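You operate a simulated robot arm through the tools that you are given. There is no shell and no other tool.

The job below is to be done with a simulated robot arm. You get a single attempt, and the scene is never put back.

JOB
Refill the oil tin with one jug of oil, drawn to FULL.
Fine: use the yellow jug, shut the tap, stand the jug back and put the lid on the tin. Set down upright: bench oil jug.

Only the result counts: the job must be done as asked and must still hold three seconds after the hand-in. Knocking over, shifting, dropping, spilling or breaking anything else fails it. Lids that push on must go on centred and level and be pressed home; caps that screw on are set level and turned clockwise until they are tight.

ROBOT AND FRAMES
A 6-joint arm with a two-finger gripper, fixed in place. Base frame: the origin is on the floor under the middle of its stand, x ahead of it, y to its left, z up. Units: mm, rad, N and s.
It reaches about 1572 mm from its shoulder. Its first joint turns from -2.897 to 2.897 rad. Payload 2.45 kg.
Tool frame: the origin (TCP) lies between the finger pads and is the grasp point; the fingertips stand 20 mm ahead of it; z points along the fingers, y is the line along which they close. The gripper opens to 140 mm; its body begins 168 mm behind the TCP.
Orientation is told as [roll, pitch, yaw] about the base's x, y, z axes, in that order, counted from this pose: with the fingers straight down and closing along the base's y, the tool's x points along the base's -x, its y along +y and its z along -z.

CONTROLS
- The arm moves only by the tool servo_tool. Its argument "plan" is a list of rows, each a list of 7 numbers: the gripper command, from -1 (fully open) to 1 (shut), values between in proportion, then the shift along the tool's x, y, z in units of 200 mm (1.0 is 200 mm), then the turn, a rotation vector about the tool's x, y, z in units of 180 degrees (1.0 is 180 degrees). In form: [[gripper, dx, dy, dz, wx, wy, wz], ...]. A call has 1 to 20 rows; each row is the pose to reach, as a shift and turn from the pose commanded when the call began, along the tool's axes at that moment. A call with a number of a shift or a turn outside -1 to 1 is refused whole. Rows are played at 5 a second. More than 50 mm and 0.15 rad between two rows, or a gripper value outside its range, and nothing of the call is played. A pose out of reach is approached as far as the arm can. The call stops where the force on the tool passes 40 N (or 10 N more than at its start, if that is more) or the arm is blocked; 0.2 s more then pass. Each finger travels about 45 mm/s and halts on what it meets, pressing with about 43 N; the grip force reading is that of the motor and also rises with nothing between the fingers. The clock runs only during rows and for 0.2 s after the last one: add rows that repeat a pose to give the fingers time. The reply holds the time, the measured pose of the TCP, the force on the tool along the base axes, the opening and the grip force, in the units named above and with some noise, with the torque about the TCP (base axes, N m) and any sound that the robot's microphone picked up, and new pictures: "show" is both (left out), scene, wrist or none.
- Cameras (640 x 400 px; columns grow to the right, rows downward): "scene" is fixed at [213.8, -487.4, 1366.9]; the picture's right is [0.37, -0.93, 0.00], its down [-0.48, -0.19, -0.86] and it looks along [0.80, 0.32, -0.51] (base axes); focal length 354 px, centre (320, 200). "wrist" rides on the gripper at [78, 11, -209] in the tool frame; the picture's right is [-0.14, 0.99, 0.00], its down [-0.92, -0.13, -0.37] and it looks along [-0.36, -0.05, 0.93] (tool axes); focal length 280 px, centre (320, 200). There is no depth. A picture from a camera that has moved, and an enlarged one, comes with that camera's place and axes in the base frame and with its lens. The place of the scene camera against the robot may be out by one fixed shift of up to 18 mm in any direction.
- inspect(camera, box): a new picture of the part [left, top, right, bottom] of that camera's present view, enlarged. It takes no simulated time.
- job_done(): hands the job in; it is judged then, once.

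Nothing tells you positions but the pictures and the camera data. Unless the task says otherwise, let go and move clear before handing in.

The tools are called by a JSON object that holds its "api" and its "payload". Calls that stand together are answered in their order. servo_tool: Moves the arm, as the interface text tells. Its arguments: {"type":"object","properties":{"plan":{"type":"array"},"show":{"type":"string","enum":["both","scene","wrist","none"]}},"required":["plan"]} The other tools are called the same way: inspect (camera, box) takes an enlarged picture of a part of a camera's view; job_done () hands the job in.

At the start:

```text
time: 0.0
tool_pos: [592.9, -212.2, 1179.0]
orientation: [0.0, 0.0, -0.001]
ft_force: [0.1, -0.4, 0.5]
ft_torque: [0.02, -0.01, 0.01]
gripper_width: 140.0
finger_force: 0.0
```

scene: 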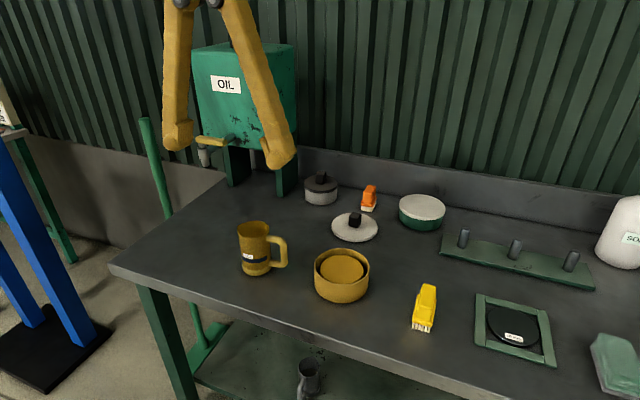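
wrist: 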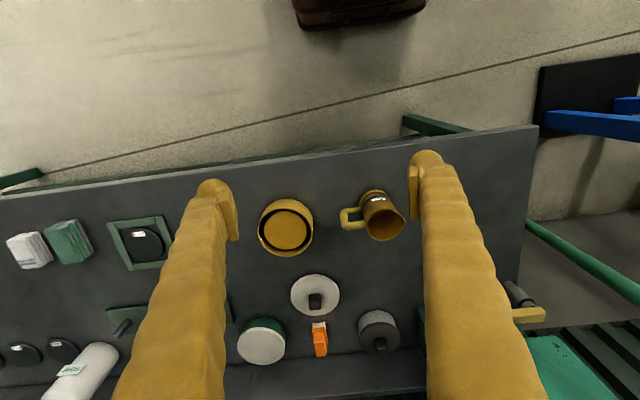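

I see a bench with a yellow jug, an oil tank with a yellow tap lever, a yellow round tin (open?) and several lids. I will first look closer at each thing before moving.

{"api": "inspect", "payload": {"camera": "scene", "box": [180, 120, 340, 220]}}

{"api": "inspect", "payload": {"camera": "scene", "box": [220, 200, 380, 300]}}

{"api": "inspect", "payload": {"camera": "scene", "box": [290, 160, 450, 260]}}

{"api": "inspect", "payload": {"camera": "scene", "box": [400, 200, 640, 350]}}

{"api": "inspect", "payload": {"camera": "wrist", "box": [240, 160, 440, 285]}}

{"api": "inspect", "payload": {"camera": "wrist", "box": [220, 250, 420, 375]}}

{"api": "inspect", "payload": {"camera": "wrist", "box": [480, 250, 640, 400]}}

```text
4.00 times, centred on (260, 170) of scene
camera zoom: at [213.8, -487.4, 1366.9], right [0.37, -0.93, 0.0], down [-0.48, -0.19, -0.86], along [0.8, 0.32, -0.51], focal length 1416 px, centre (560, 320)
```

zoom: 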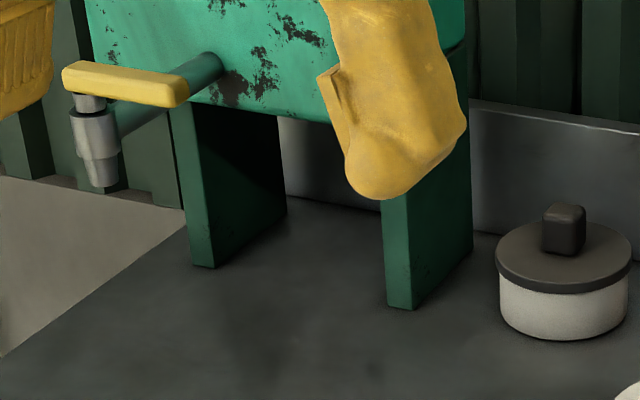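

```text
4.00 times, centred on (300, 250) of scene
camera zoom: at [213.8, -487.4, 1366.9], right [0.37, -0.93, 0.0], down [-0.48, -0.19, -0.86], along [0.8, 0.32, -0.51], focal length 1416 px, centre (400, 0)
```

zoom: 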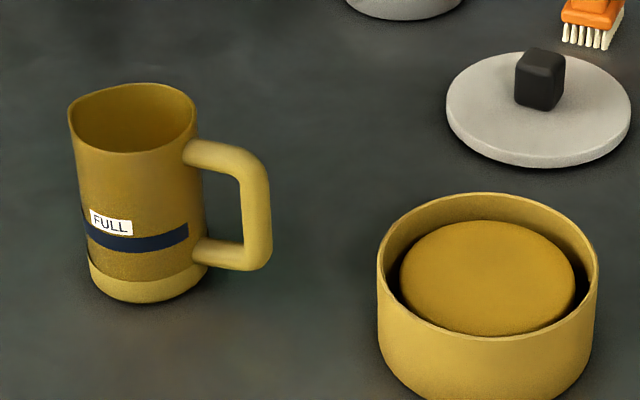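

```text
4.00 times, centred on (370, 210) of scene
camera zoom: at [213.8, -487.4, 1366.9], right [0.37, -0.93, 0.0], down [-0.48, -0.19, -0.86], along [0.8, 0.32, -0.51], focal length 1416 px, centre (120, 160)
```

zoom: 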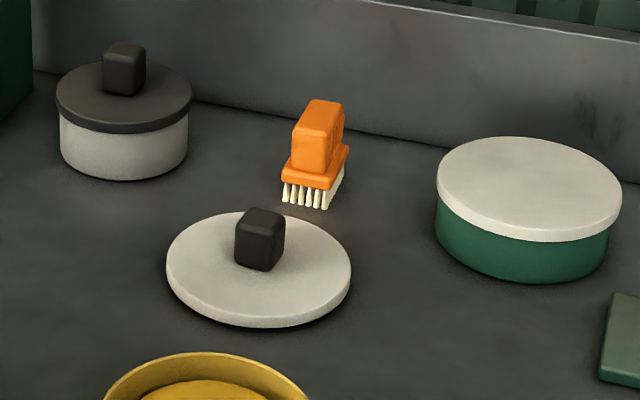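

```text
2.67 times, centred on (520, 275) of scene
camera zoom: at [213.8, -487.4, 1366.9], right [0.37, -0.93, 0.0], down [-0.48, -0.19, -0.86], along [0.8, 0.32, -0.51], focal length 944 px, centre (-213, 0)
```

zoom: 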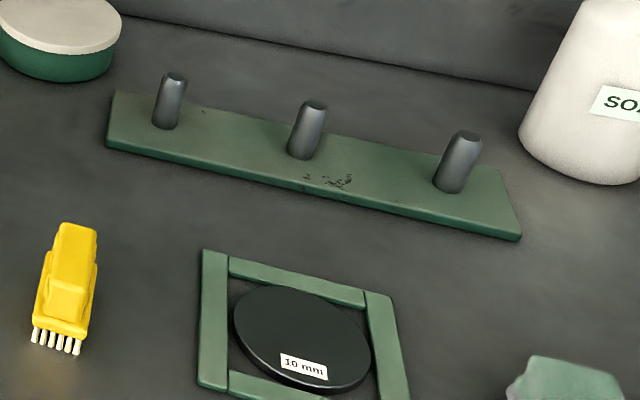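

```text
3.20 times, centred on (340, 222) of wrist
camera zoom: at [515.0, -200.6, 1387.8], right [0.14, 0.99, 0.0], down [0.92, -0.13, 0.37], along [0.36, -0.05, -0.93], focal length 897 px, centre (256, 128)
```

zoom: 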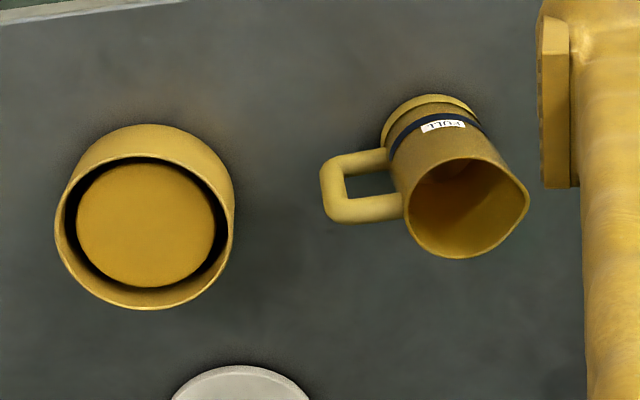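

```text
3.20 times, centred on (320, 312) of wrist
camera zoom: at [515.0, -200.6, 1387.8], right [0.14, 0.99, 0.0], down [0.92, -0.13, 0.37], along [0.36, -0.05, -0.93], focal length 897 px, centre (320, -160)
```

zoom: 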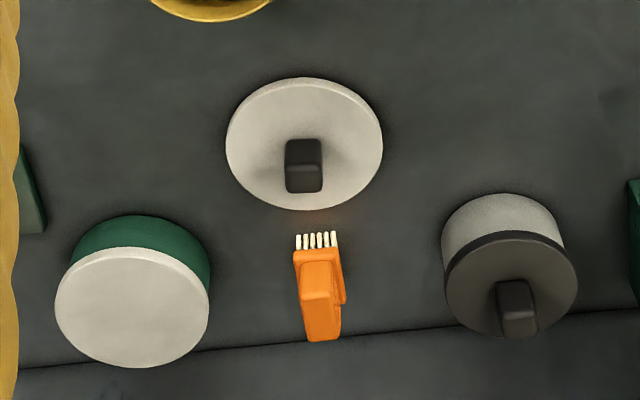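

```text
2.67 times, centred on (560, 325) of wrist
camera zoom: at [515.0, -200.6, 1387.8], right [0.14, 0.99, 0.0], down [0.92, -0.13, 0.37], along [0.36, -0.05, -0.93], focal length 748 px, centre (-320, -133)
```

zoom: 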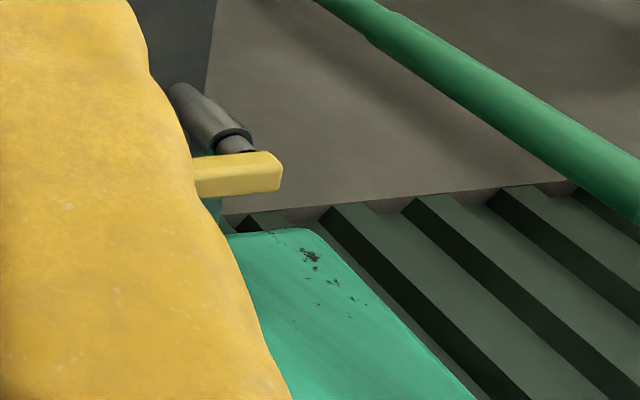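

{"api": "inspect", "payload": {"camera": "scene", "box": [0, 60, 160, 260]}}

{"api": "inspect", "payload": {"camera": "scene", "box": [240, 300, 400, 400]}}

{"api": "inspect", "payload": {"camera": "scene", "box": [560, 180, 640, 400]}}

{"api": "inspect", "payload": {"camera": "wrist", "box": [0, 180, 240, 400]}}

{"api": "inspect", "payload": {"camera": "scene", "box": [300, 230, 380, 310]}}

{"api": "inspect", "payload": {"camera": "scene", "box": [230, 210, 300, 285]}}

```text
2.00 times, centred on (80, 160) of scene
camera zoom: at [213.8, -487.4, 1366.9], right [0.37, -0.93, 0.0], down [-0.48, -0.19, -0.86], along [0.8, 0.32, -0.51], focal length 708 px, centre (800, 280)
```

zoom: 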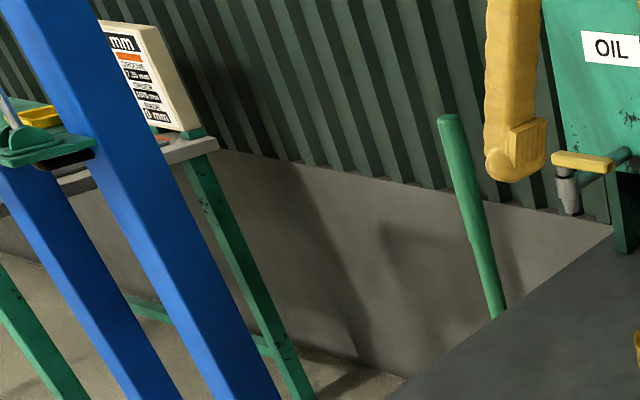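

```text
4.00 times, centred on (320, 350) of scene
camera zoom: at [213.8, -487.4, 1366.9], right [0.37, -0.93, 0.0], down [-0.48, -0.19, -0.86], along [0.8, 0.32, -0.51], focal length 1416 px, centre (320, -400)
```

zoom: 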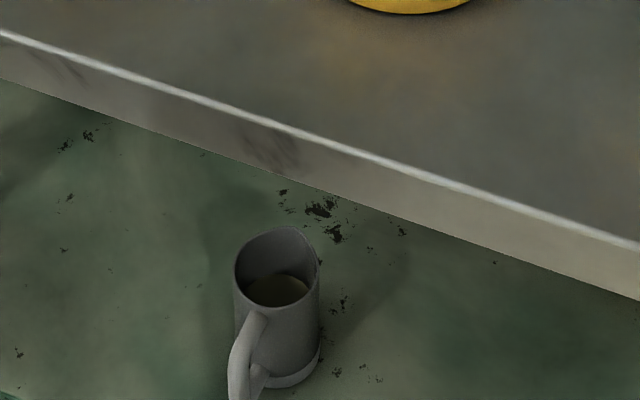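

```text
1.82 times, centred on (600, 290) of scene
camera zoom: at [213.8, -487.4, 1366.9], right [0.37, -0.93, 0.0], down [-0.48, -0.19, -0.86], along [0.8, 0.32, -0.51], focal length 644 px, centre (-189, 36)
```

zoom: 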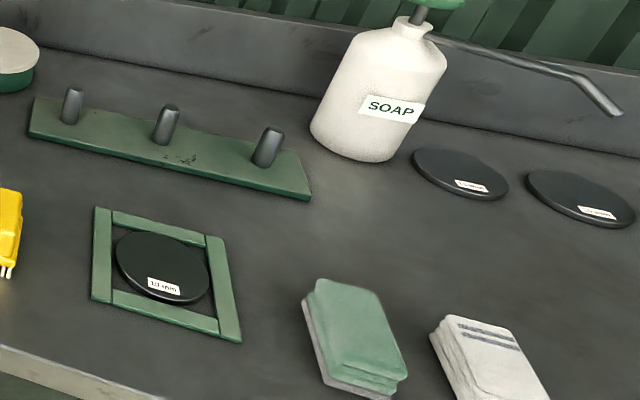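

```text
1.82 times, centred on (120, 290) of wrist
camera zoom: at [515.0, -200.6, 1387.8], right [0.14, 0.99, 0.0], down [0.92, -0.13, 0.37], along [0.36, -0.05, -0.93], focal length 510 px, centre (684, 36)
```

zoom: 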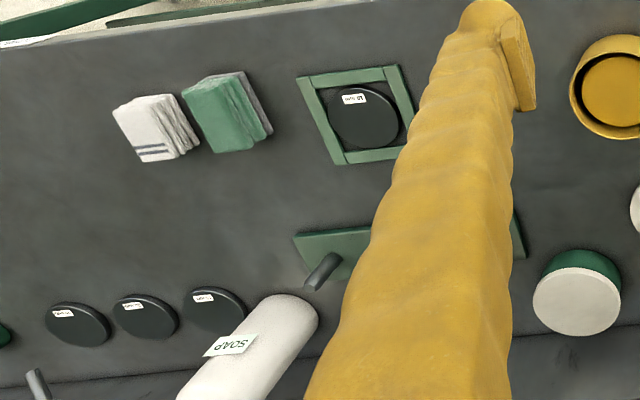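

```text
5.00 times, centred on (340, 270) of scene
camera zoom: at [213.8, -487.4, 1366.9], right [0.37, -0.93, 0.0], down [-0.48, -0.19, -0.86], along [0.8, 0.32, -0.51], focal length 1770 px, centre (220, -150)
```

zoom: 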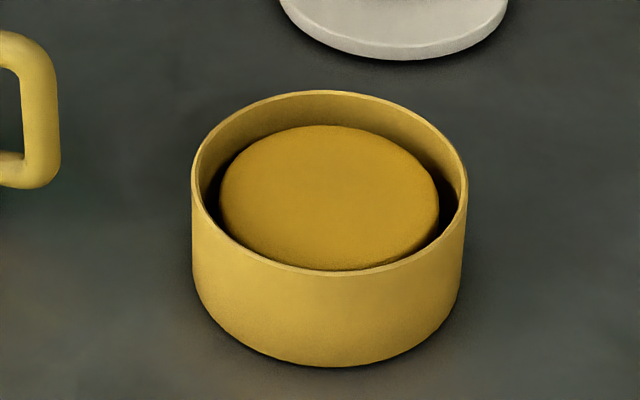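

```text
5.33 times, centred on (265, 248) of scene
camera zoom: at [213.8, -487.4, 1366.9], right [0.37, -0.93, 0.0], down [-0.48, -0.19, -0.86], along [0.8, 0.32, -0.51], focal length 1888 px, centre (613, -53)
```

zoom: 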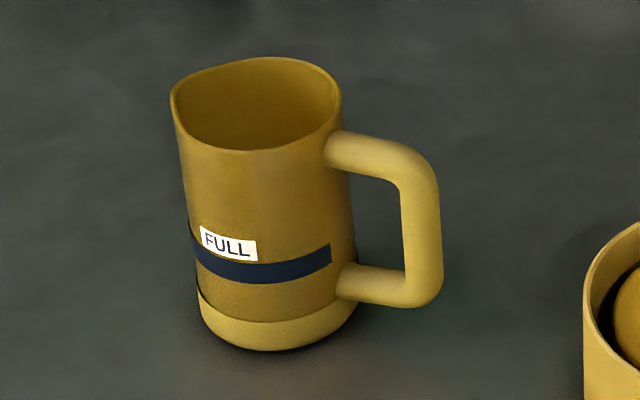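

The yellow tin is the open one and the cream lid with the black knob looks its size; the yellow jug has a FULL band. I will move the wrist camera nearer to the tin and the jug to measure them.

{"api": "servo_tool", "payload": {"plan": [[-1, -0.08, -0.09, 0.18, 0, 0, 0], [-1, -0.16, -0.18, 0.36, 0, 0, 0], [-1, -0.24, -0.27, 0.54, 0, 0, 0], [-1, -0.32, -0.36, 0.72, 0, 0, 0], [-1, -0.4, -0.44, 0.86, 0, 0, 0], [-1, -0.4, -0.44, 0.86, 0, 0, 0]], "show": "both"}}

```text
time: 1.4
tool_pos: [672.5, -301.2, 1007.9]
orientation: [0.0, -0.002, 0.0]
ft_force: [0.0, -0.6, 0.0]
ft_torque: [0.01, -0.01, -0.04]
gripper_width: 139.9
finger_force: 0.1
camera wrist: at [595.0, -288.4, 1215.9], right [0.14, 0.99, 0.0], down [0.92, -0.13, 0.37], along [0.37, -0.05, -0.93], focal length 280 px, centre (320, 200)
```

scene: 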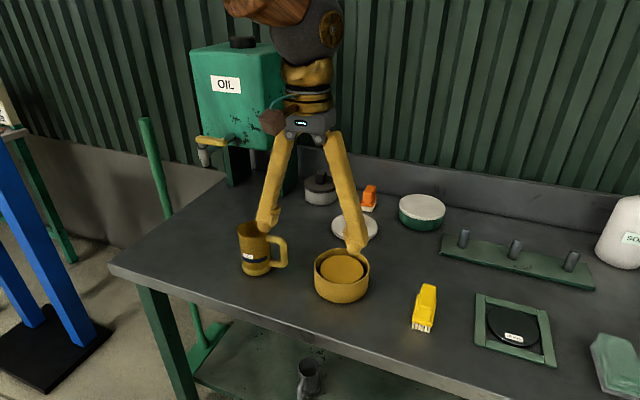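
wrist: 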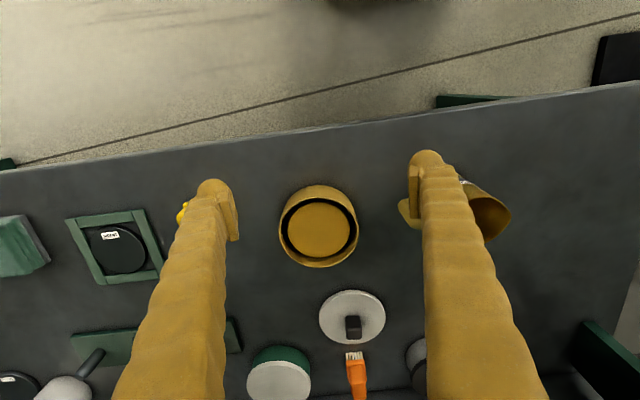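

{"api": "inspect", "payload": {"camera": "wrist", "box": [260, 170, 380, 280]}}

{"api": "inspect", "payload": {"camera": "wrist", "box": [300, 270, 410, 360]}}

{"api": "inspect", "payload": {"camera": "scene", "box": [180, 40, 300, 210]}}

{"api": "inspect", "payload": {"camera": "scene", "box": [180, 125, 240, 185]}}

```text
3.64 times, centred on (320, 225) of wrist
camera zoom: at [595.0, -288.4, 1215.9], right [0.14, 0.99, 0.0], down [0.92, -0.13, 0.37], along [0.37, -0.05, -0.93], focal length 1020 px, centre (320, 109)
```

zoom: 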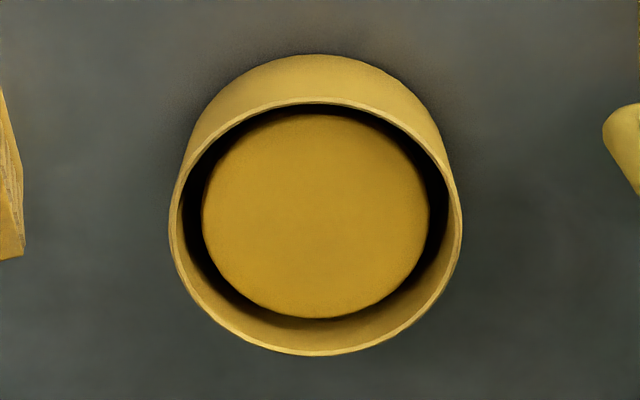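

```text
4.44 times, centred on (355, 315) of wrist
camera zoom: at [595.0, -288.4, 1215.9], right [0.14, 0.99, 0.0], down [0.92, -0.13, 0.37], along [0.37, -0.05, -0.93], focal length 1246 px, centre (164, -311)
```

zoom: 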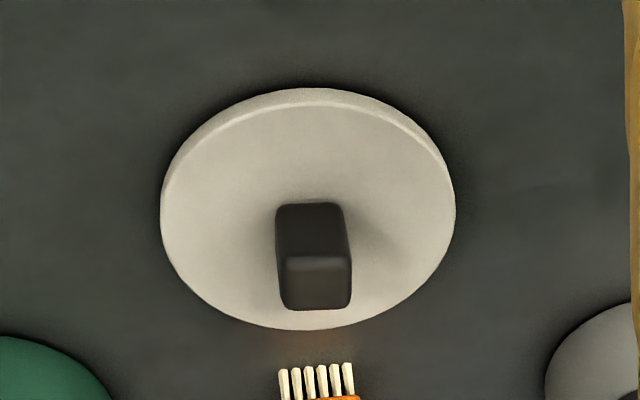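

```text
2.35 times, centred on (240, 125) of scene
camera zoom: at [213.8, -487.4, 1366.9], right [0.37, -0.93, 0.0], down [-0.48, -0.19, -0.86], along [0.8, 0.32, -0.51], focal length 833 px, centre (508, 376)
```

zoom: 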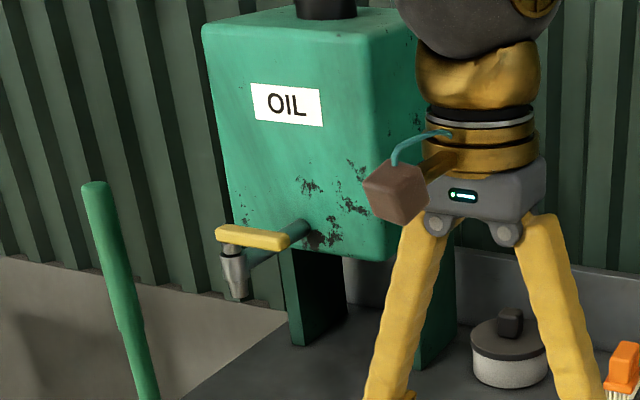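

```text
6.67 times, centred on (210, 155) of scene
camera zoom: at [213.8, -487.4, 1366.9], right [0.37, -0.93, 0.0], down [-0.48, -0.19, -0.86], along [0.8, 0.32, -0.51], focal length 2360 px, centre (1053, 500)
```

zoom: 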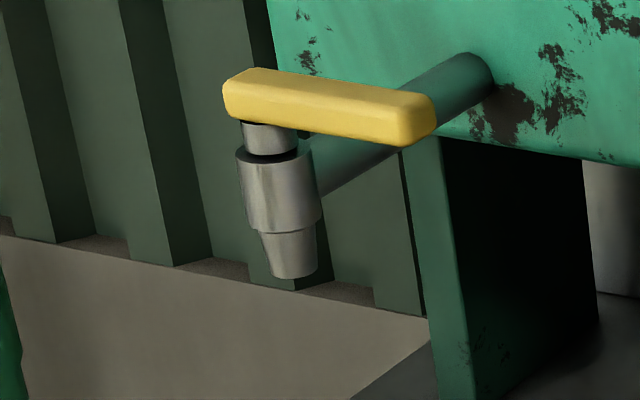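

The tin rim comes out near (803, -321, 822) with a diameter of about 127 mm, and the cream knob lid near (1015, -285) with about 131 mm, so they match. I'll zoom more tightly on what is inside the tin, the grey jug, and the other tins.

{"api": "inspect", "payload": {"camera": "scene", "box": [292, 352, 324, 372]}}

{"api": "inspect", "payload": {"camera": "scene", "box": [308, 240, 374, 281]}}

{"api": "inspect", "payload": {"camera": "scene", "box": [300, 165, 348, 210]}}

{"api": "inspect", "payload": {"camera": "scene", "box": [232, 215, 290, 280]}}

```text
16.00 times, centred on (308, 362) of scene
camera zoom: at [213.8, -487.4, 1366.9], right [0.37, -0.93, 0.0], down [-0.48, -0.19, -0.86], along [0.8, 0.32, -0.51], focal length 5664 px, centre (512, -2392)
```

zoom: 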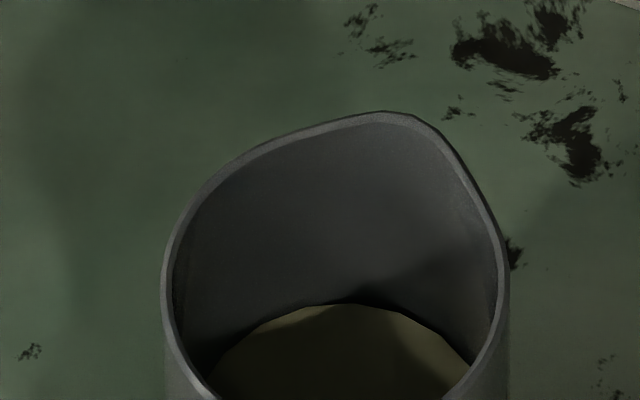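

```text
9.70 times, centred on (341, 260) of scene
camera zoom: at [213.8, -487.4, 1366.9], right [0.37, -0.93, 0.0], down [-0.48, -0.19, -0.86], along [0.8, 0.32, -0.51], focal length 3432 px, centre (116, -387)
```

zoom: 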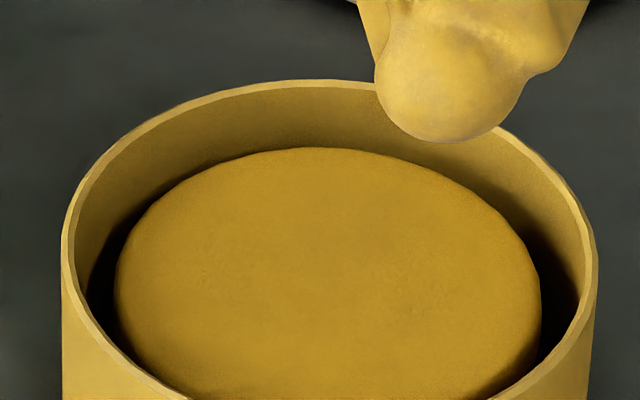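

```text
8.89 times, centred on (324, 188) of scene
camera zoom: at [213.8, -487.4, 1366.9], right [0.37, -0.93, 0.0], down [-0.48, -0.19, -0.86], along [0.8, 0.32, -0.51], focal length 3146 px, centre (284, 311)
```

zoom: 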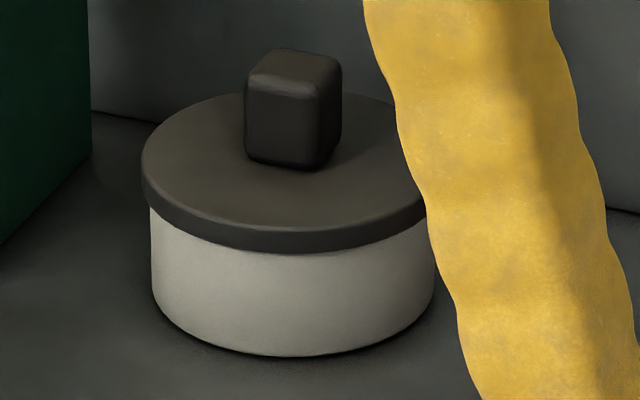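

```text
6.15 times, centred on (261, 248) of scene
camera zoom: at [213.8, -487.4, 1366.9], right [0.37, -0.93, 0.0], down [-0.48, -0.19, -0.86], along [0.8, 0.32, -0.51], focal length 2178 px, centre (683, -92)
```

zoom: 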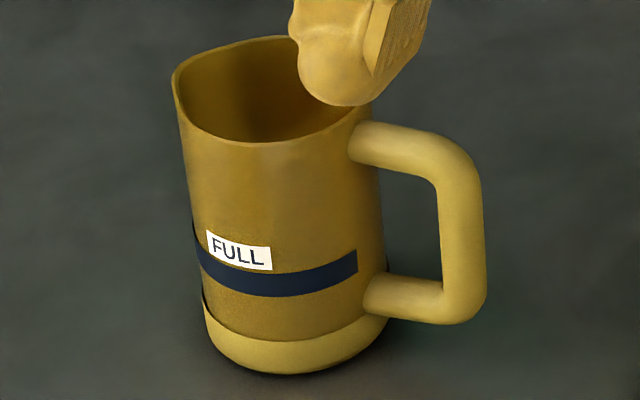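

The tin matches the cream knob lid, so that is the oil tin. Next I move up and left over the jug to measure it, then on to the tap.

{"api": "servo_tool", "payload": {"plan": [[-1, -0.04, 0.0, -0.2, 0, 0, 0], [-1, -0.08, 0.2, -0.35, 0, 0, 0], [-1, -0.12, 0.4, -0.45, 0, 0, 0], [-1, -0.16, 0.6, -0.5, 0, 0, 0], [-1, -0.2, 0.8, -0.5, 0, 0, 0], [-1, -0.2, 0.9, -0.5, 0, 0, 0], [-1, -0.2, 0.9, -0.5, 0, 0, 0]], "show": "both"}}

```text
refused: row 2 steps farther than a row can; nothing moved
```

That step was slightly too long; I repeat it with smaller steps.

{"api": "servo_tool", "payload": {"plan": [[-1, -0.03, 0.0, -0.2, 0, 0, 0], [-1, -0.06, 0.18, -0.35, 0, 0, 0], [-1, -0.09, 0.38, -0.45, 0, 0, 0], [-1, -0.12, 0.58, -0.5, 0, 0, 0], [-1, -0.15, 0.78, -0.5, 0, 0, 0], [-1, -0.15, 0.9, -0.5, 0, 0, 0], [-1, -0.15, 0.9, -0.5, 0, 0, 0]], "show": "both"}}

```text
time: 3.0
tool_pos: [703.4, -121.0, 1107.3]
orientation: [0.0, 0.0, -0.002]
ft_force: [-0.8, 0.3, 0.4]
ft_torque: [0.0, -0.03, 0.04]
gripper_width: 140.1
finger_force: 0.0
camera wrist: at [624.9, -108.3, 1316.4], right [0.14, 0.99, 0.0], down [0.92, -0.13, 0.37], along [0.37, -0.05, -0.93], focal length 280 px, centre (320, 200)
```

scene: 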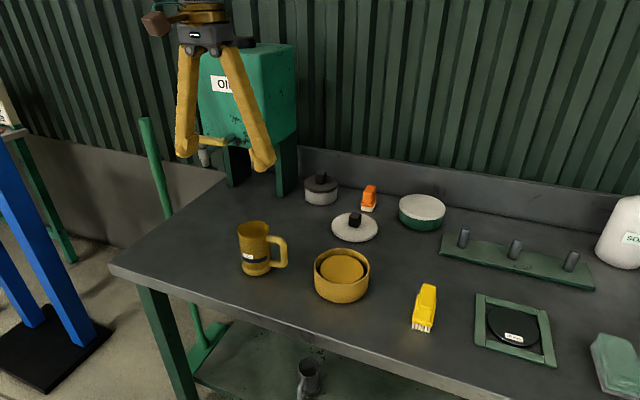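
wrist: 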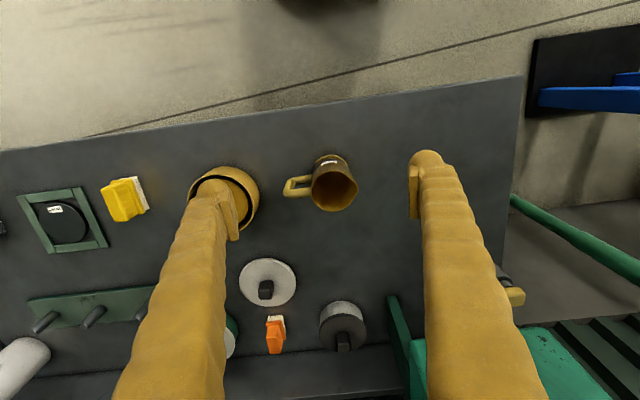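

{"api": "inspect", "payload": {"camera": "wrist", "box": [270, 140, 380, 225]}}

{"api": "inspect", "payload": {"camera": "wrist", "box": [470, 240, 560, 330]}}

```text
4.71 times, centred on (325, 182) of wrist
camera zoom: at [624.9, -108.3, 1316.4], right [0.14, 0.99, 0.0], down [0.92, -0.13, 0.37], along [0.37, -0.05, -0.93], focal length 1320 px, centre (296, 282)
```

zoom: 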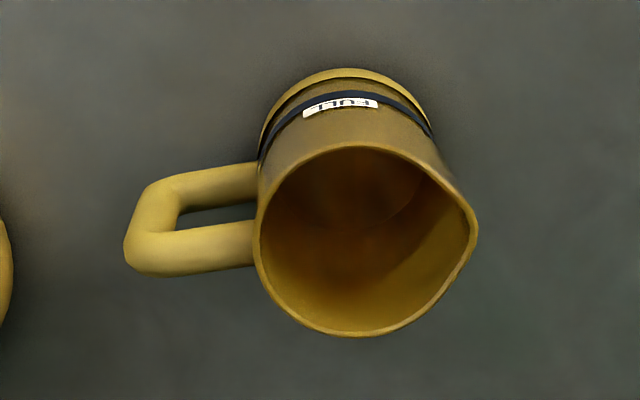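

```text
4.44 times, centred on (515, 285) of wrist
camera zoom: at [624.9, -108.3, 1316.4], right [0.14, 0.99, 0.0], down [0.92, -0.13, 0.37], along [0.37, -0.05, -0.93], focal length 1246 px, centre (-547, -178)
```

zoom: 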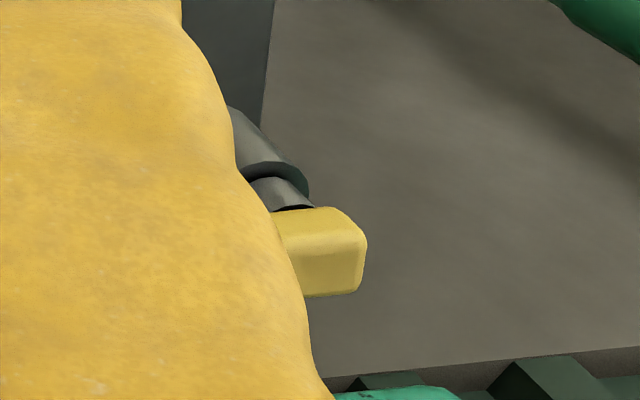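

The jug's axis is about (776, -112) with its rim near z = 897; its handle points to -y and its lip to +y. Now I move to view the tap from above.

{"api": "servo_tool", "payload": {"plan": [[-1, -0.04, 0.1, -0.2, 0, 0, 0], [-1, -0.08, 0.28, -0.35, 0, 0, 0], [-1, -0.12, 0.5, -0.42, 0, 0, 0], [-1, -0.16, 0.72, -0.42, 0, 0, 0], [-1, -0.2, 0.94, -0.42, 0, 0, 0], [-1, -0.2, 0.94, -0.42, 0, 0, 0]], "show": "both"}}

```text
time: 4.4
tool_pos: [743.9, 69.1, 1193.0]
orientation: [0.0, 0.001, 0.0]
ft_force: [0.7, 0.3, -0.9]
ft_torque: [0.0, 0.0, -0.01]
gripper_width: 140.2
finger_force: 0.1
camera wrist: at [665.9, 80.5, 1401.2], right [0.14, 0.99, 0.0], down [0.92, -0.13, 0.37], along [0.36, -0.05, -0.93], focal length 280 px, centre (320, 200)
```

scene: 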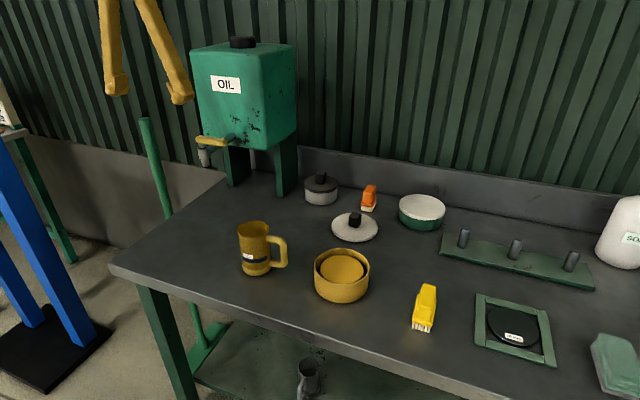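
wrist: 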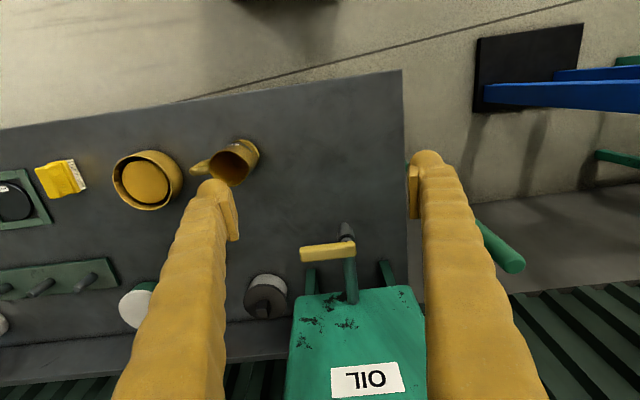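

{"api": "inspect", "payload": {"camera": "wrist", "box": [270, 200, 410, 320]}}

{"api": "inspect", "payload": {"camera": "wrist", "box": [290, 215, 370, 275]}}

{"api": "inspect", "payload": {"camera": "scene", "box": [180, 30, 310, 200]}}

```text
3.33 times, centred on (340, 260) of wrist
camera zoom: at [665.9, 80.5, 1401.2], right [0.14, 0.99, 0.0], down [0.92, -0.13, 0.37], along [0.36, -0.05, -0.93], focal length 935 px, centre (253, 0)
```

zoom: 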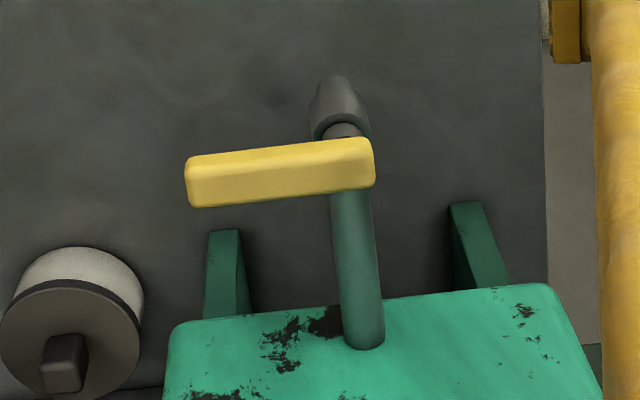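

```text
6.67 times, centred on (330, 245) of wrist
camera zoom: at [665.9, 80.5, 1401.2], right [0.14, 0.99, 0.0], down [0.92, -0.13, 0.37], along [0.36, -0.05, -0.93], focal length 1869 px, centre (253, -100)
```

zoom: 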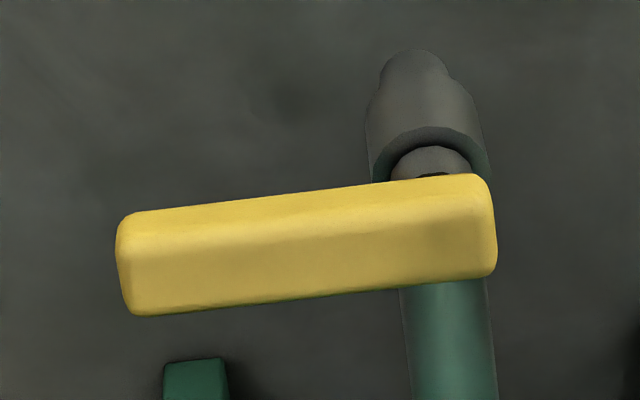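

```text
2.35 times, centred on (245, 115) of scene
camera zoom: at [213.8, -487.4, 1366.9], right [0.37, -0.93, 0.0], down [-0.48, -0.19, -0.86], along [0.8, 0.32, -0.51], focal length 833 px, centre (496, 400)
```

zoom: 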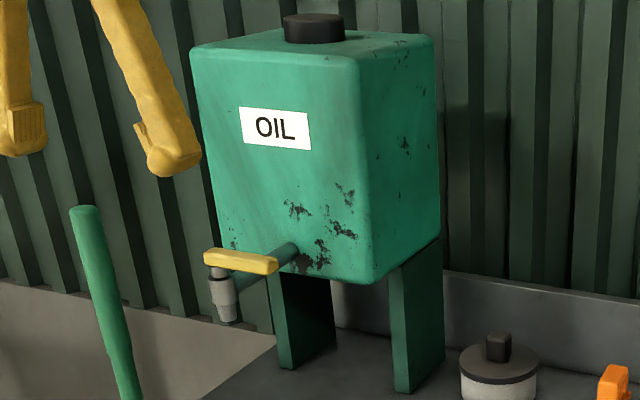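

The tap spout comes out near (893, 91), its outlet at about z = 962, and its lever points to -y at about z = 1022 to 1041. I will turn the tool by -90° in yaw so that it can take the jug from the handle side, and start moving back towards the jug.

{"api": "servo_tool", "payload": {"plan": [[-1, -0.015, -0.08, 0.02, 0, 0, 0.04545], [-1, -0.03, -0.17, 0.04, 0, 0, 0.0909], [-1, -0.045, -0.26, 0.06, 0, 0, 0.13635], [-1, -0.06, -0.35, 0.08, 0, 0, 0.1818], [-1, -0.075, -0.44, 0.1, 0, 0, 0.22725], [-1, -0.09, -0.53, 0.12, 0, 0, 0.2727], [-1, -0.105, -0.62, 0.14, 0, 0, 0.31815], [-1, -0.12, -0.71, 0.16, 0, 0, 0.3636], [-1, -0.135, -0.8, 0.18, 0, 0, 0.40905], [-1, -0.15, -0.88, 0.2, 0, 0, 0.4545], [-1, -0.16, -0.95, 0.2, 0, 0, 0.5], [-1, -0.16, -0.95, 0.2, 0, 0, 0.5]], "show": "both"}}

```text
time: 7.0
tool_pos: [774.1, -122.2, 1151.2]
orientation: [0.001, 0.0, -1.573]
ft_force: [0.1, -0.5, 0.9]
ft_torque: [0.0, 0.0, -0.01]
gripper_width: 139.9
finger_force: 0.0
camera wrist: at [786.2, -43.8, 1360.5], right [0.99, -0.14, 0.0], down [-0.13, -0.92, 0.37], along [-0.05, -0.37, -0.93], focal length 280 px, centre (320, 200)
```

scene: 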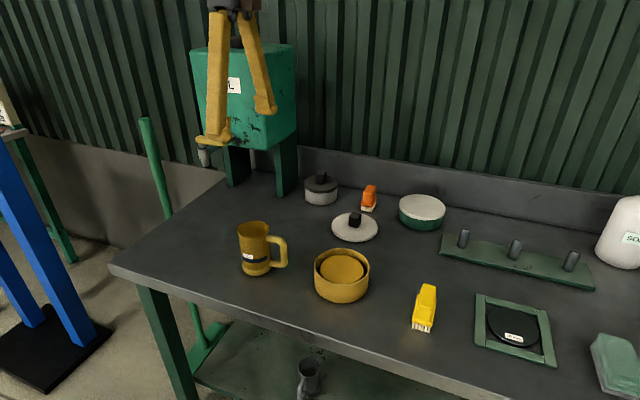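
wrist: 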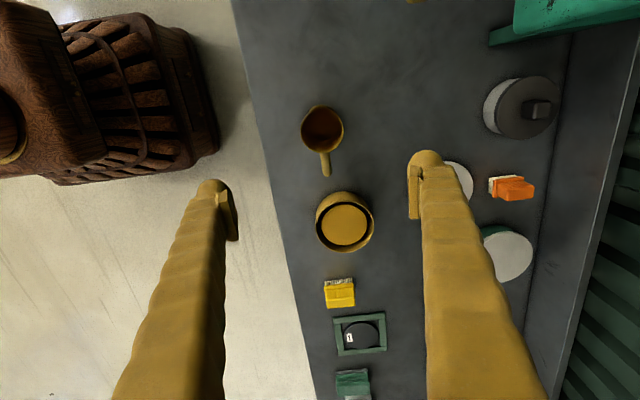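

{"api": "inspect", "payload": {"camera": "wrist", "box": [285, 95, 365, 185]}}

{"api": "inspect", "payload": {"camera": "wrist", "box": [305, 180, 385, 260]}}

```text
4.44 times, centred on (325, 140) of wrist
camera zoom: at [786.2, -43.8, 1360.5], right [0.99, -0.14, 0.0], down [-0.13, -0.92, 0.37], along [-0.05, -0.37, -0.93], focal length 1246 px, centre (298, 467)
```

zoom: 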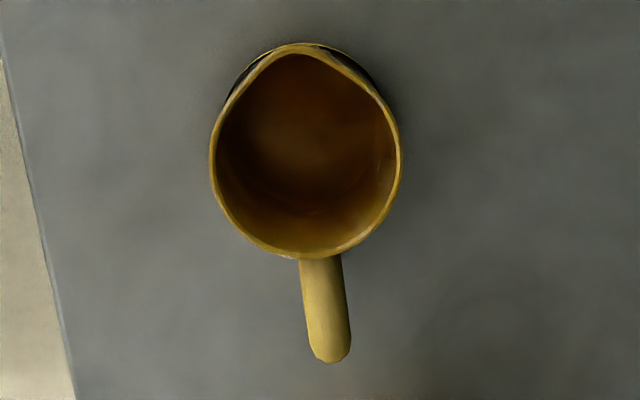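

```text
5.00 times, centred on (345, 220) of wrist
camera zoom: at [786.2, -43.8, 1360.5], right [0.99, -0.14, 0.0], down [-0.13, -0.92, 0.37], along [-0.05, -0.37, -0.93], focal length 1402 px, centre (195, 100)
```

zoom: 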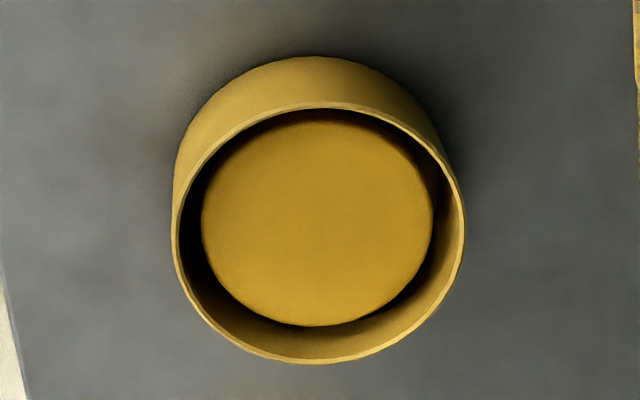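

The jug axis is about (778, -109) with the handle towards -y, and the tin is about (801, -321). I now tilt the fingers towards +y (20° below horizontal) and come down behind the handle side, well above the tin.

{"api": "servo_tool", "payload": {"plan": [[-1, -0.095, 0.002, 0.08, 0, 0.03889, 0], [-1, -0.19, 0.004, 0.16, 0, 0.07778, 0], [-1, -0.285, 0.006, 0.24, 0, 0.11667, 0], [-1, -0.38, 0.008, 0.32, 0, 0.15556, 0], [-1, -0.475, 0.01, 0.42, 0, 0.19445, 0], [-1, -0.57, 0.012, 0.52, 0, 0.23334, 0], [-1, -0.665, 0.014, 0.62, 0, 0.27223, 0], [-1, -0.76, 0.016, 0.72, 0, 0.31112, 0], [-1, -0.855, 0.018, 0.82, 0, 0.35, 0], [-1, -0.95, 0.02, 0.95, 0, 0.3889, 0], [-1, -0.95, 0.02, 0.95, 0, 0.3889, 0]], "show": "both"}}

```text
time: 9.4
tool_pos: [778.5, -313.3, 961.3]
orientation: [0.0, 1.224, -1.57]
ft_force: [-0.6, -0.5, -0.1]
ft_torque: [0.01, -0.01, 0.02]
gripper_width: 140.2
finger_force: 0.1
camera wrist: at [790.0, -480.9, 1105.8], right [0.99, -0.05, -0.13], down [-0.13, -0.66, -0.74], along [-0.05, 0.75, -0.66], focal length 280 px, centre (320, 200)
```

scene: 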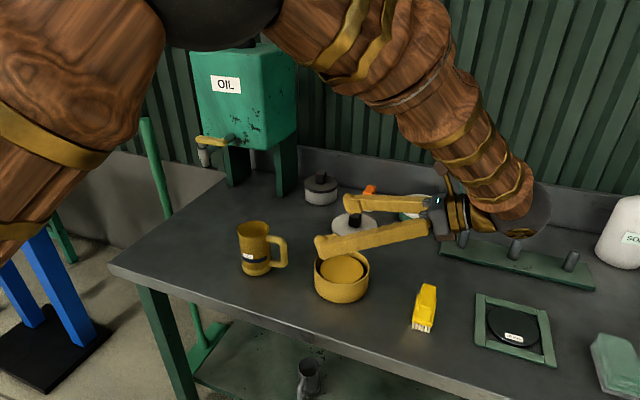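
wrist: 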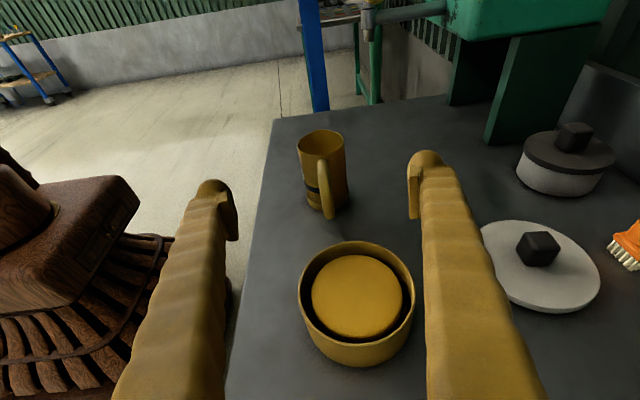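

{"api": "inspect", "payload": {"camera": "wrist", "box": [280, 115, 370, 230]}}

{"api": "inspect", "payload": {"camera": "wrist", "box": [285, 230, 425, 375]}}

{"api": "inspect", "payload": {"camera": "wrist", "box": [475, 100, 640, 320]}}

{"api": "inspect", "payload": {"camera": "wrist", "box": [330, 0, 480, 110]}}

```text
3.48 times, centred on (325, 172) of wrist
camera zoom: at [790.0, -480.9, 1105.8], right [0.99, -0.05, -0.13], down [-0.13, -0.66, -0.74], along [-0.05, 0.75, -0.66], focal length 975 px, centre (303, 296)
```

zoom: 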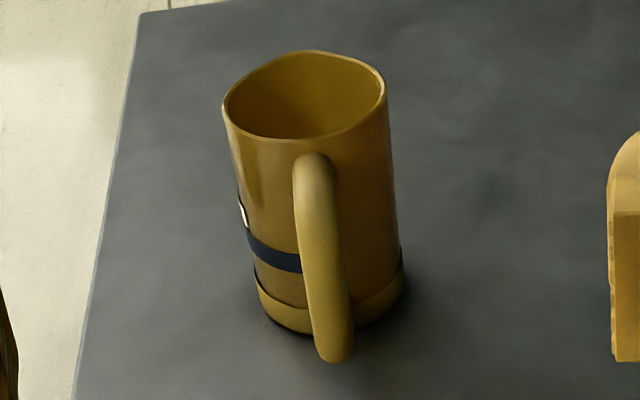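

```text
2.76 times, centred on (355, 302) of wrist
camera zoom: at [790.0, -480.9, 1105.8], right [0.99, -0.05, -0.13], down [-0.13, -0.66, -0.74], along [-0.05, 0.75, -0.66], focal length 774 px, centre (223, -83)
```

zoom: 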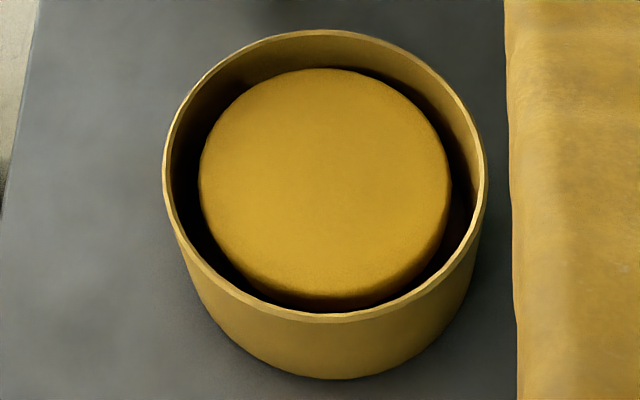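

```text
1.82 times, centred on (558, 210) of wrist
camera zoom: at [790.0, -480.9, 1105.8], right [0.99, -0.05, -0.13], down [-0.13, -0.66, -0.74], along [-0.05, 0.75, -0.66], focal length 510 px, centre (-112, 182)
```

zoom: 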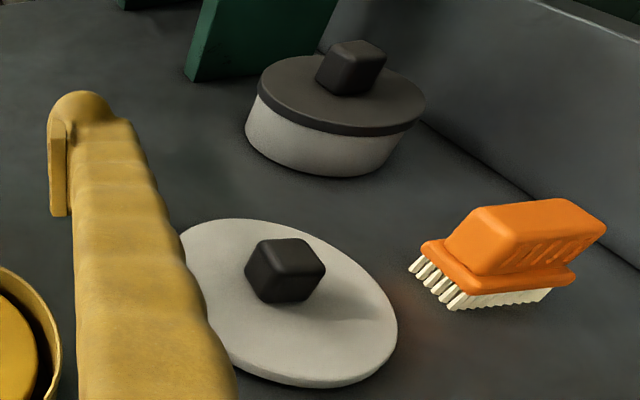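

```text
3.64 times, centred on (405, 55) of wrist
camera zoom: at [790.0, -480.9, 1105.8], right [0.99, -0.05, -0.13], down [-0.13, -0.66, -0.74], along [-0.05, 0.75, -0.66], focal length 1020 px, centre (11, 727)
```

zoom: 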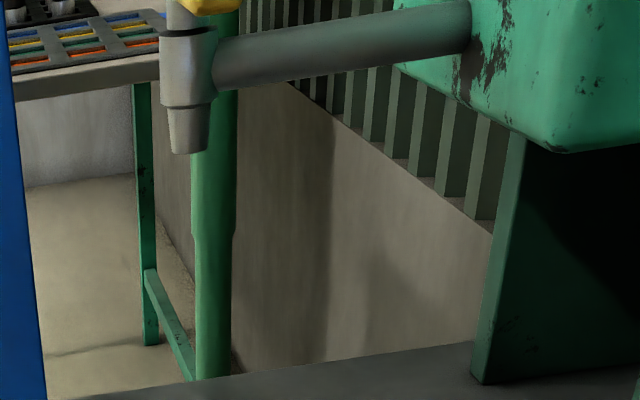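

The jug sits between the fingers' path; rim z ≈ 893, bench z ≈ 784, the FULL band about z = 822 to 834. I now slide the open fingers forward on both sides of the handle.

{"api": "servo_tool", "payload": {"plan": [[-1, -0.08, 0.002, 0.1, 0, 0, 0], [-1, -0.151, 0.002, 0.25, 0, 0, 0], [-1, -0.151, 0.002, 0.45, 0, 0, 0], [-1, -0.151, 0.002, 0.65, 0, 0, 0], [-1, -0.151, 0.002, 0.65, 0, 0, 0]], "show": "both"}}

```text
time: 10.6
tool_pos: [779.5, -200.0, 888.7]
orientation: [0.0, 1.223, -1.571]
ft_force: [0.4, 0.5, -1.3]
ft_torque: [0.0, -0.03, -0.02]
gripper_width: 140.1
finger_force: 0.1
camera wrist: at [790.5, -369.0, 1033.3], right [0.99, -0.05, -0.13], down [-0.13, -0.66, -0.74], along [-0.05, 0.75, -0.66], focal length 280 px, centre (320, 200)
```

scene: 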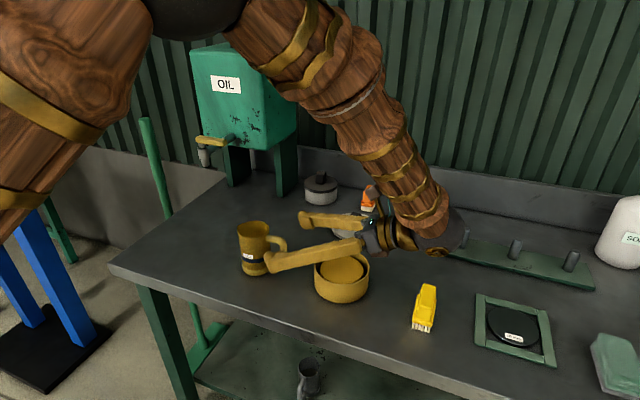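
wrist: 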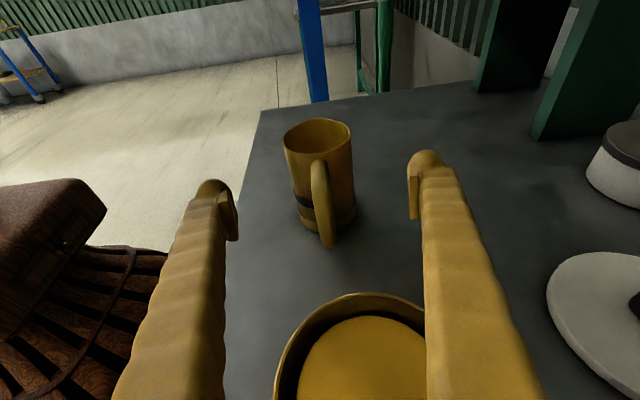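

{"api": "servo_tool", "payload": {"plan": [[-1, 0, 0, 0.2, 0, 0, 0], [-1, 0, 0, 0.4, 0, 0, 0], [-1, -0.003, 0, 0.485, 0, 0, 0], [-1, -0.003, 0, 0.485, 0, 0, 0]], "show": "both"}}

```text
time: 11.6
tool_pos: [780.2, -109.6, 855.0]
orientation: [0.0, 1.222, -1.573]
ft_force: [0.1, 0.2, -0.2]
ft_torque: [0.03, 0.0, 0.0]
gripper_width: 140.0
finger_force: 0.0
camera wrist: at [790.7, -278.2, 999.7], right [0.99, -0.05, -0.13], down [-0.13, -0.66, -0.74], along [-0.05, 0.75, -0.66], focal length 280 px, centre (320, 200)
```

scene: 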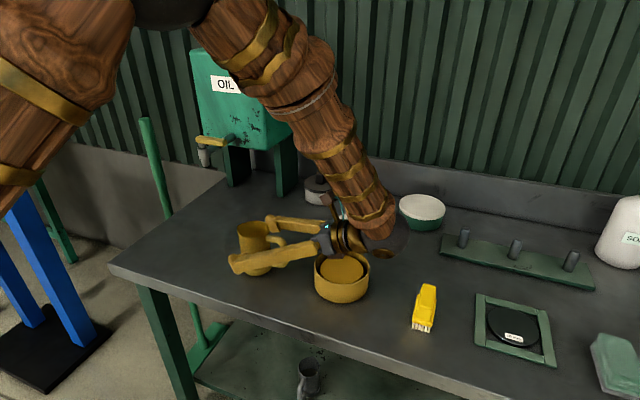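
wrist: 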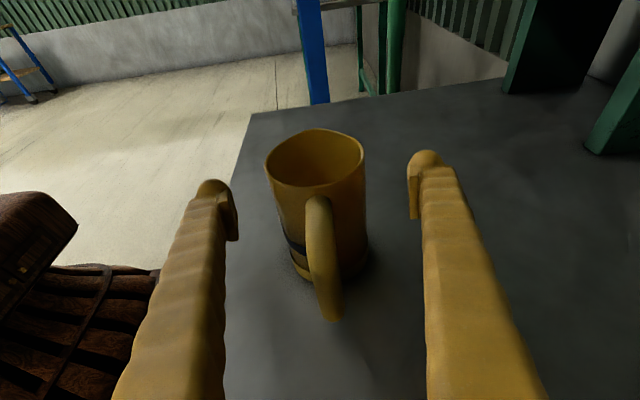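

The jug stands centred between the pads with the handle between the fingers. I close the gripper.

{"api": "servo_tool", "payload": {"plan": [[0, 0, 0, 0, 0, 0, 0], [0.2, 0, 0, 0, 0, 0, 0], [0.4, 0, 0, 0, 0, 0, 0], [1, 0, 0, 0, 0, 0, 0], [1, 0, 0, 0, 0, 0, 0], [1, 0, 0, 0, 0, 0, 0], [1, 0, 0, 0, 0, 0, 0]], "show": "both"}}

```text
time: 13.2
tool_pos: [779.4, -109.8, 854.3]
orientation: [0.0, 1.223, -1.57]
ft_force: [-0.2, 0.5, 1.1]
ft_torque: [0.05, 0.03, 0.0]
gripper_width: 71.4
finger_force: 43.4
camera wrist: at [790.7, -278.5, 999.8], right [0.99, -0.05, -0.13], down [-0.13, -0.66, -0.74], along [-0.05, 0.75, -0.66], focal length 280 px, centre (320, 200)
```

scene: 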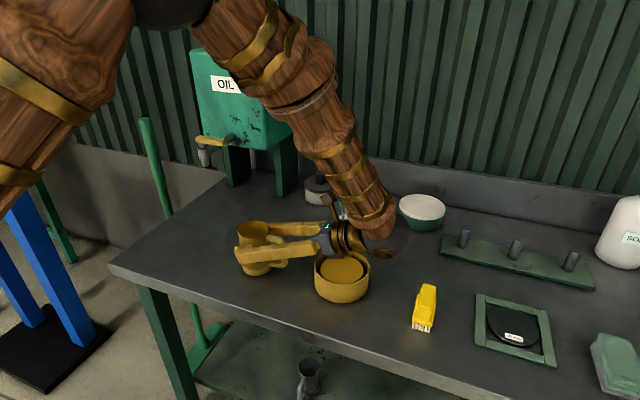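
wrist: 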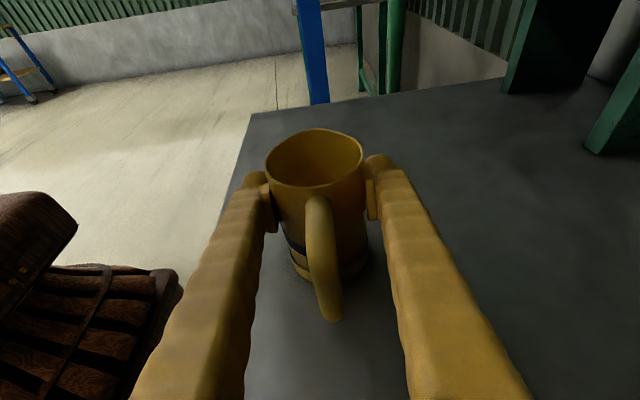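

The grip is firm at 71 mm. I lift the jug 60 mm straight up.

{"api": "servo_tool", "payload": {"plan": [[1, 0.047, 0, -0.017, 0, 0, 0], [1, 0.141, 0, -0.051, 0, 0, 0], [1, 0.282, 0, -0.102, 0, 0, 0], [1, 0.282, 0, -0.102, 0, 0, 0], [1, 0.282, 0, -0.102, 0, 0, 0]], "show": "both"}}

```text
time: 14.4
tool_pos: [778.5, -109.3, 915.2]
orientation: [0.001, 1.221, -1.572]
ft_force: [-1.4, 0.9, -1.4]
ft_torque: [0.07, -0.04, -0.02]
gripper_width: 71.4
finger_force: 42.9
camera wrist: at [790.1, -278.4, 1059.4], right [0.99, -0.05, -0.13], down [-0.13, -0.66, -0.74], along [-0.05, 0.75, -0.66], focal length 280 px, centre (320, 200)
```

scene: 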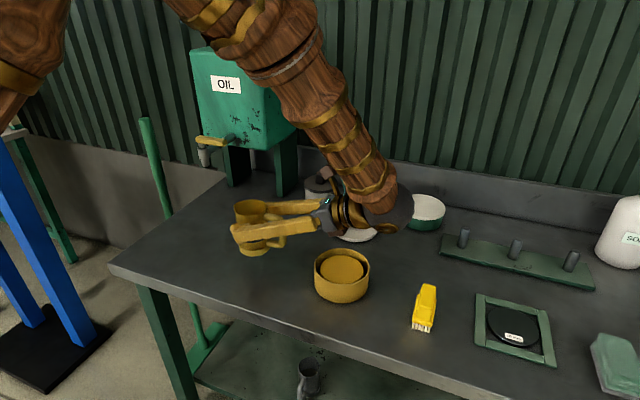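
wrist: 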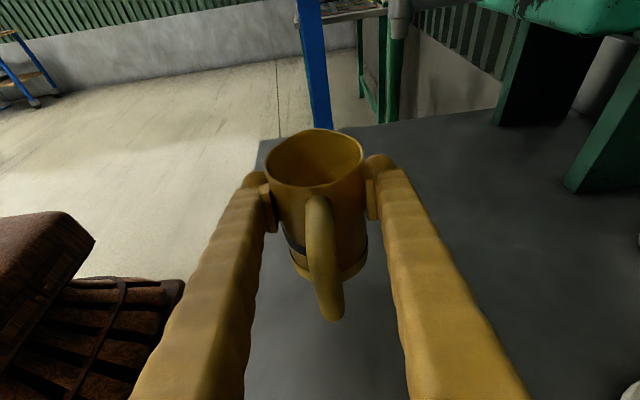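

The jug hangs level from the pads. I carry it low (about 25 mm above the bench) towards the spot under the spout and stop short to look.

{"api": "servo_tool", "payload": {"plan": [[1, -0.1644, 0, 0.06, 0, 0, 0], [1, -0.113, 0.1, 0.201, 0, 0, 0], [1, -0.0617, 0.2, 0.342, 0, 0, 0], [1, -0.01, 0.3, 0.483, 0, 0, 0], [1, 0.041, 0.4, 0.624, 0, 0, 0], [1, 0.041, 0.4, 0.624, 0, 0, 0]], "show": "both"}}

```text
time: 15.8
tool_pos: [858.9, 11.2, 879.8]
orientation: [-0.001, 1.222, -1.57]
ft_force: [-0.3, -0.1, -1.3]
ft_torque: [0.04, -0.01, 0.02]
gripper_width: 71.5
finger_force: 43.1
camera wrist: at [870.4, -157.7, 1024.4], right [0.99, -0.05, -0.13], down [-0.13, -0.66, -0.74], along [-0.05, 0.75, -0.66], focal length 280 px, centre (320, 200)
```

scene: 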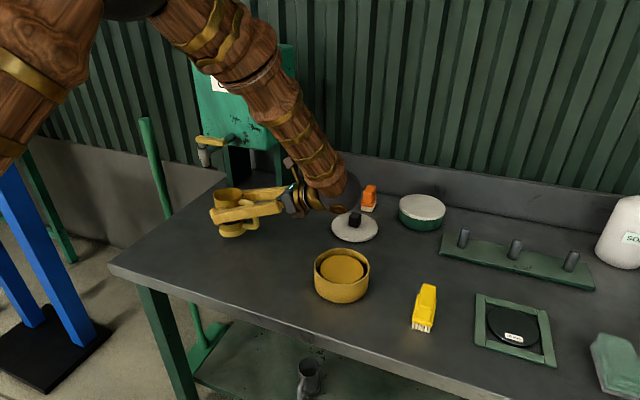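
wrist: 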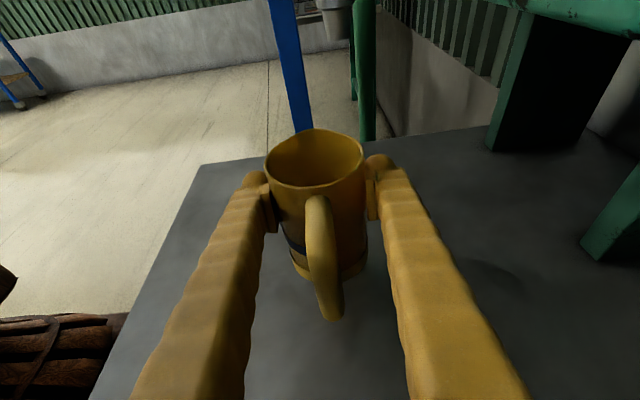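

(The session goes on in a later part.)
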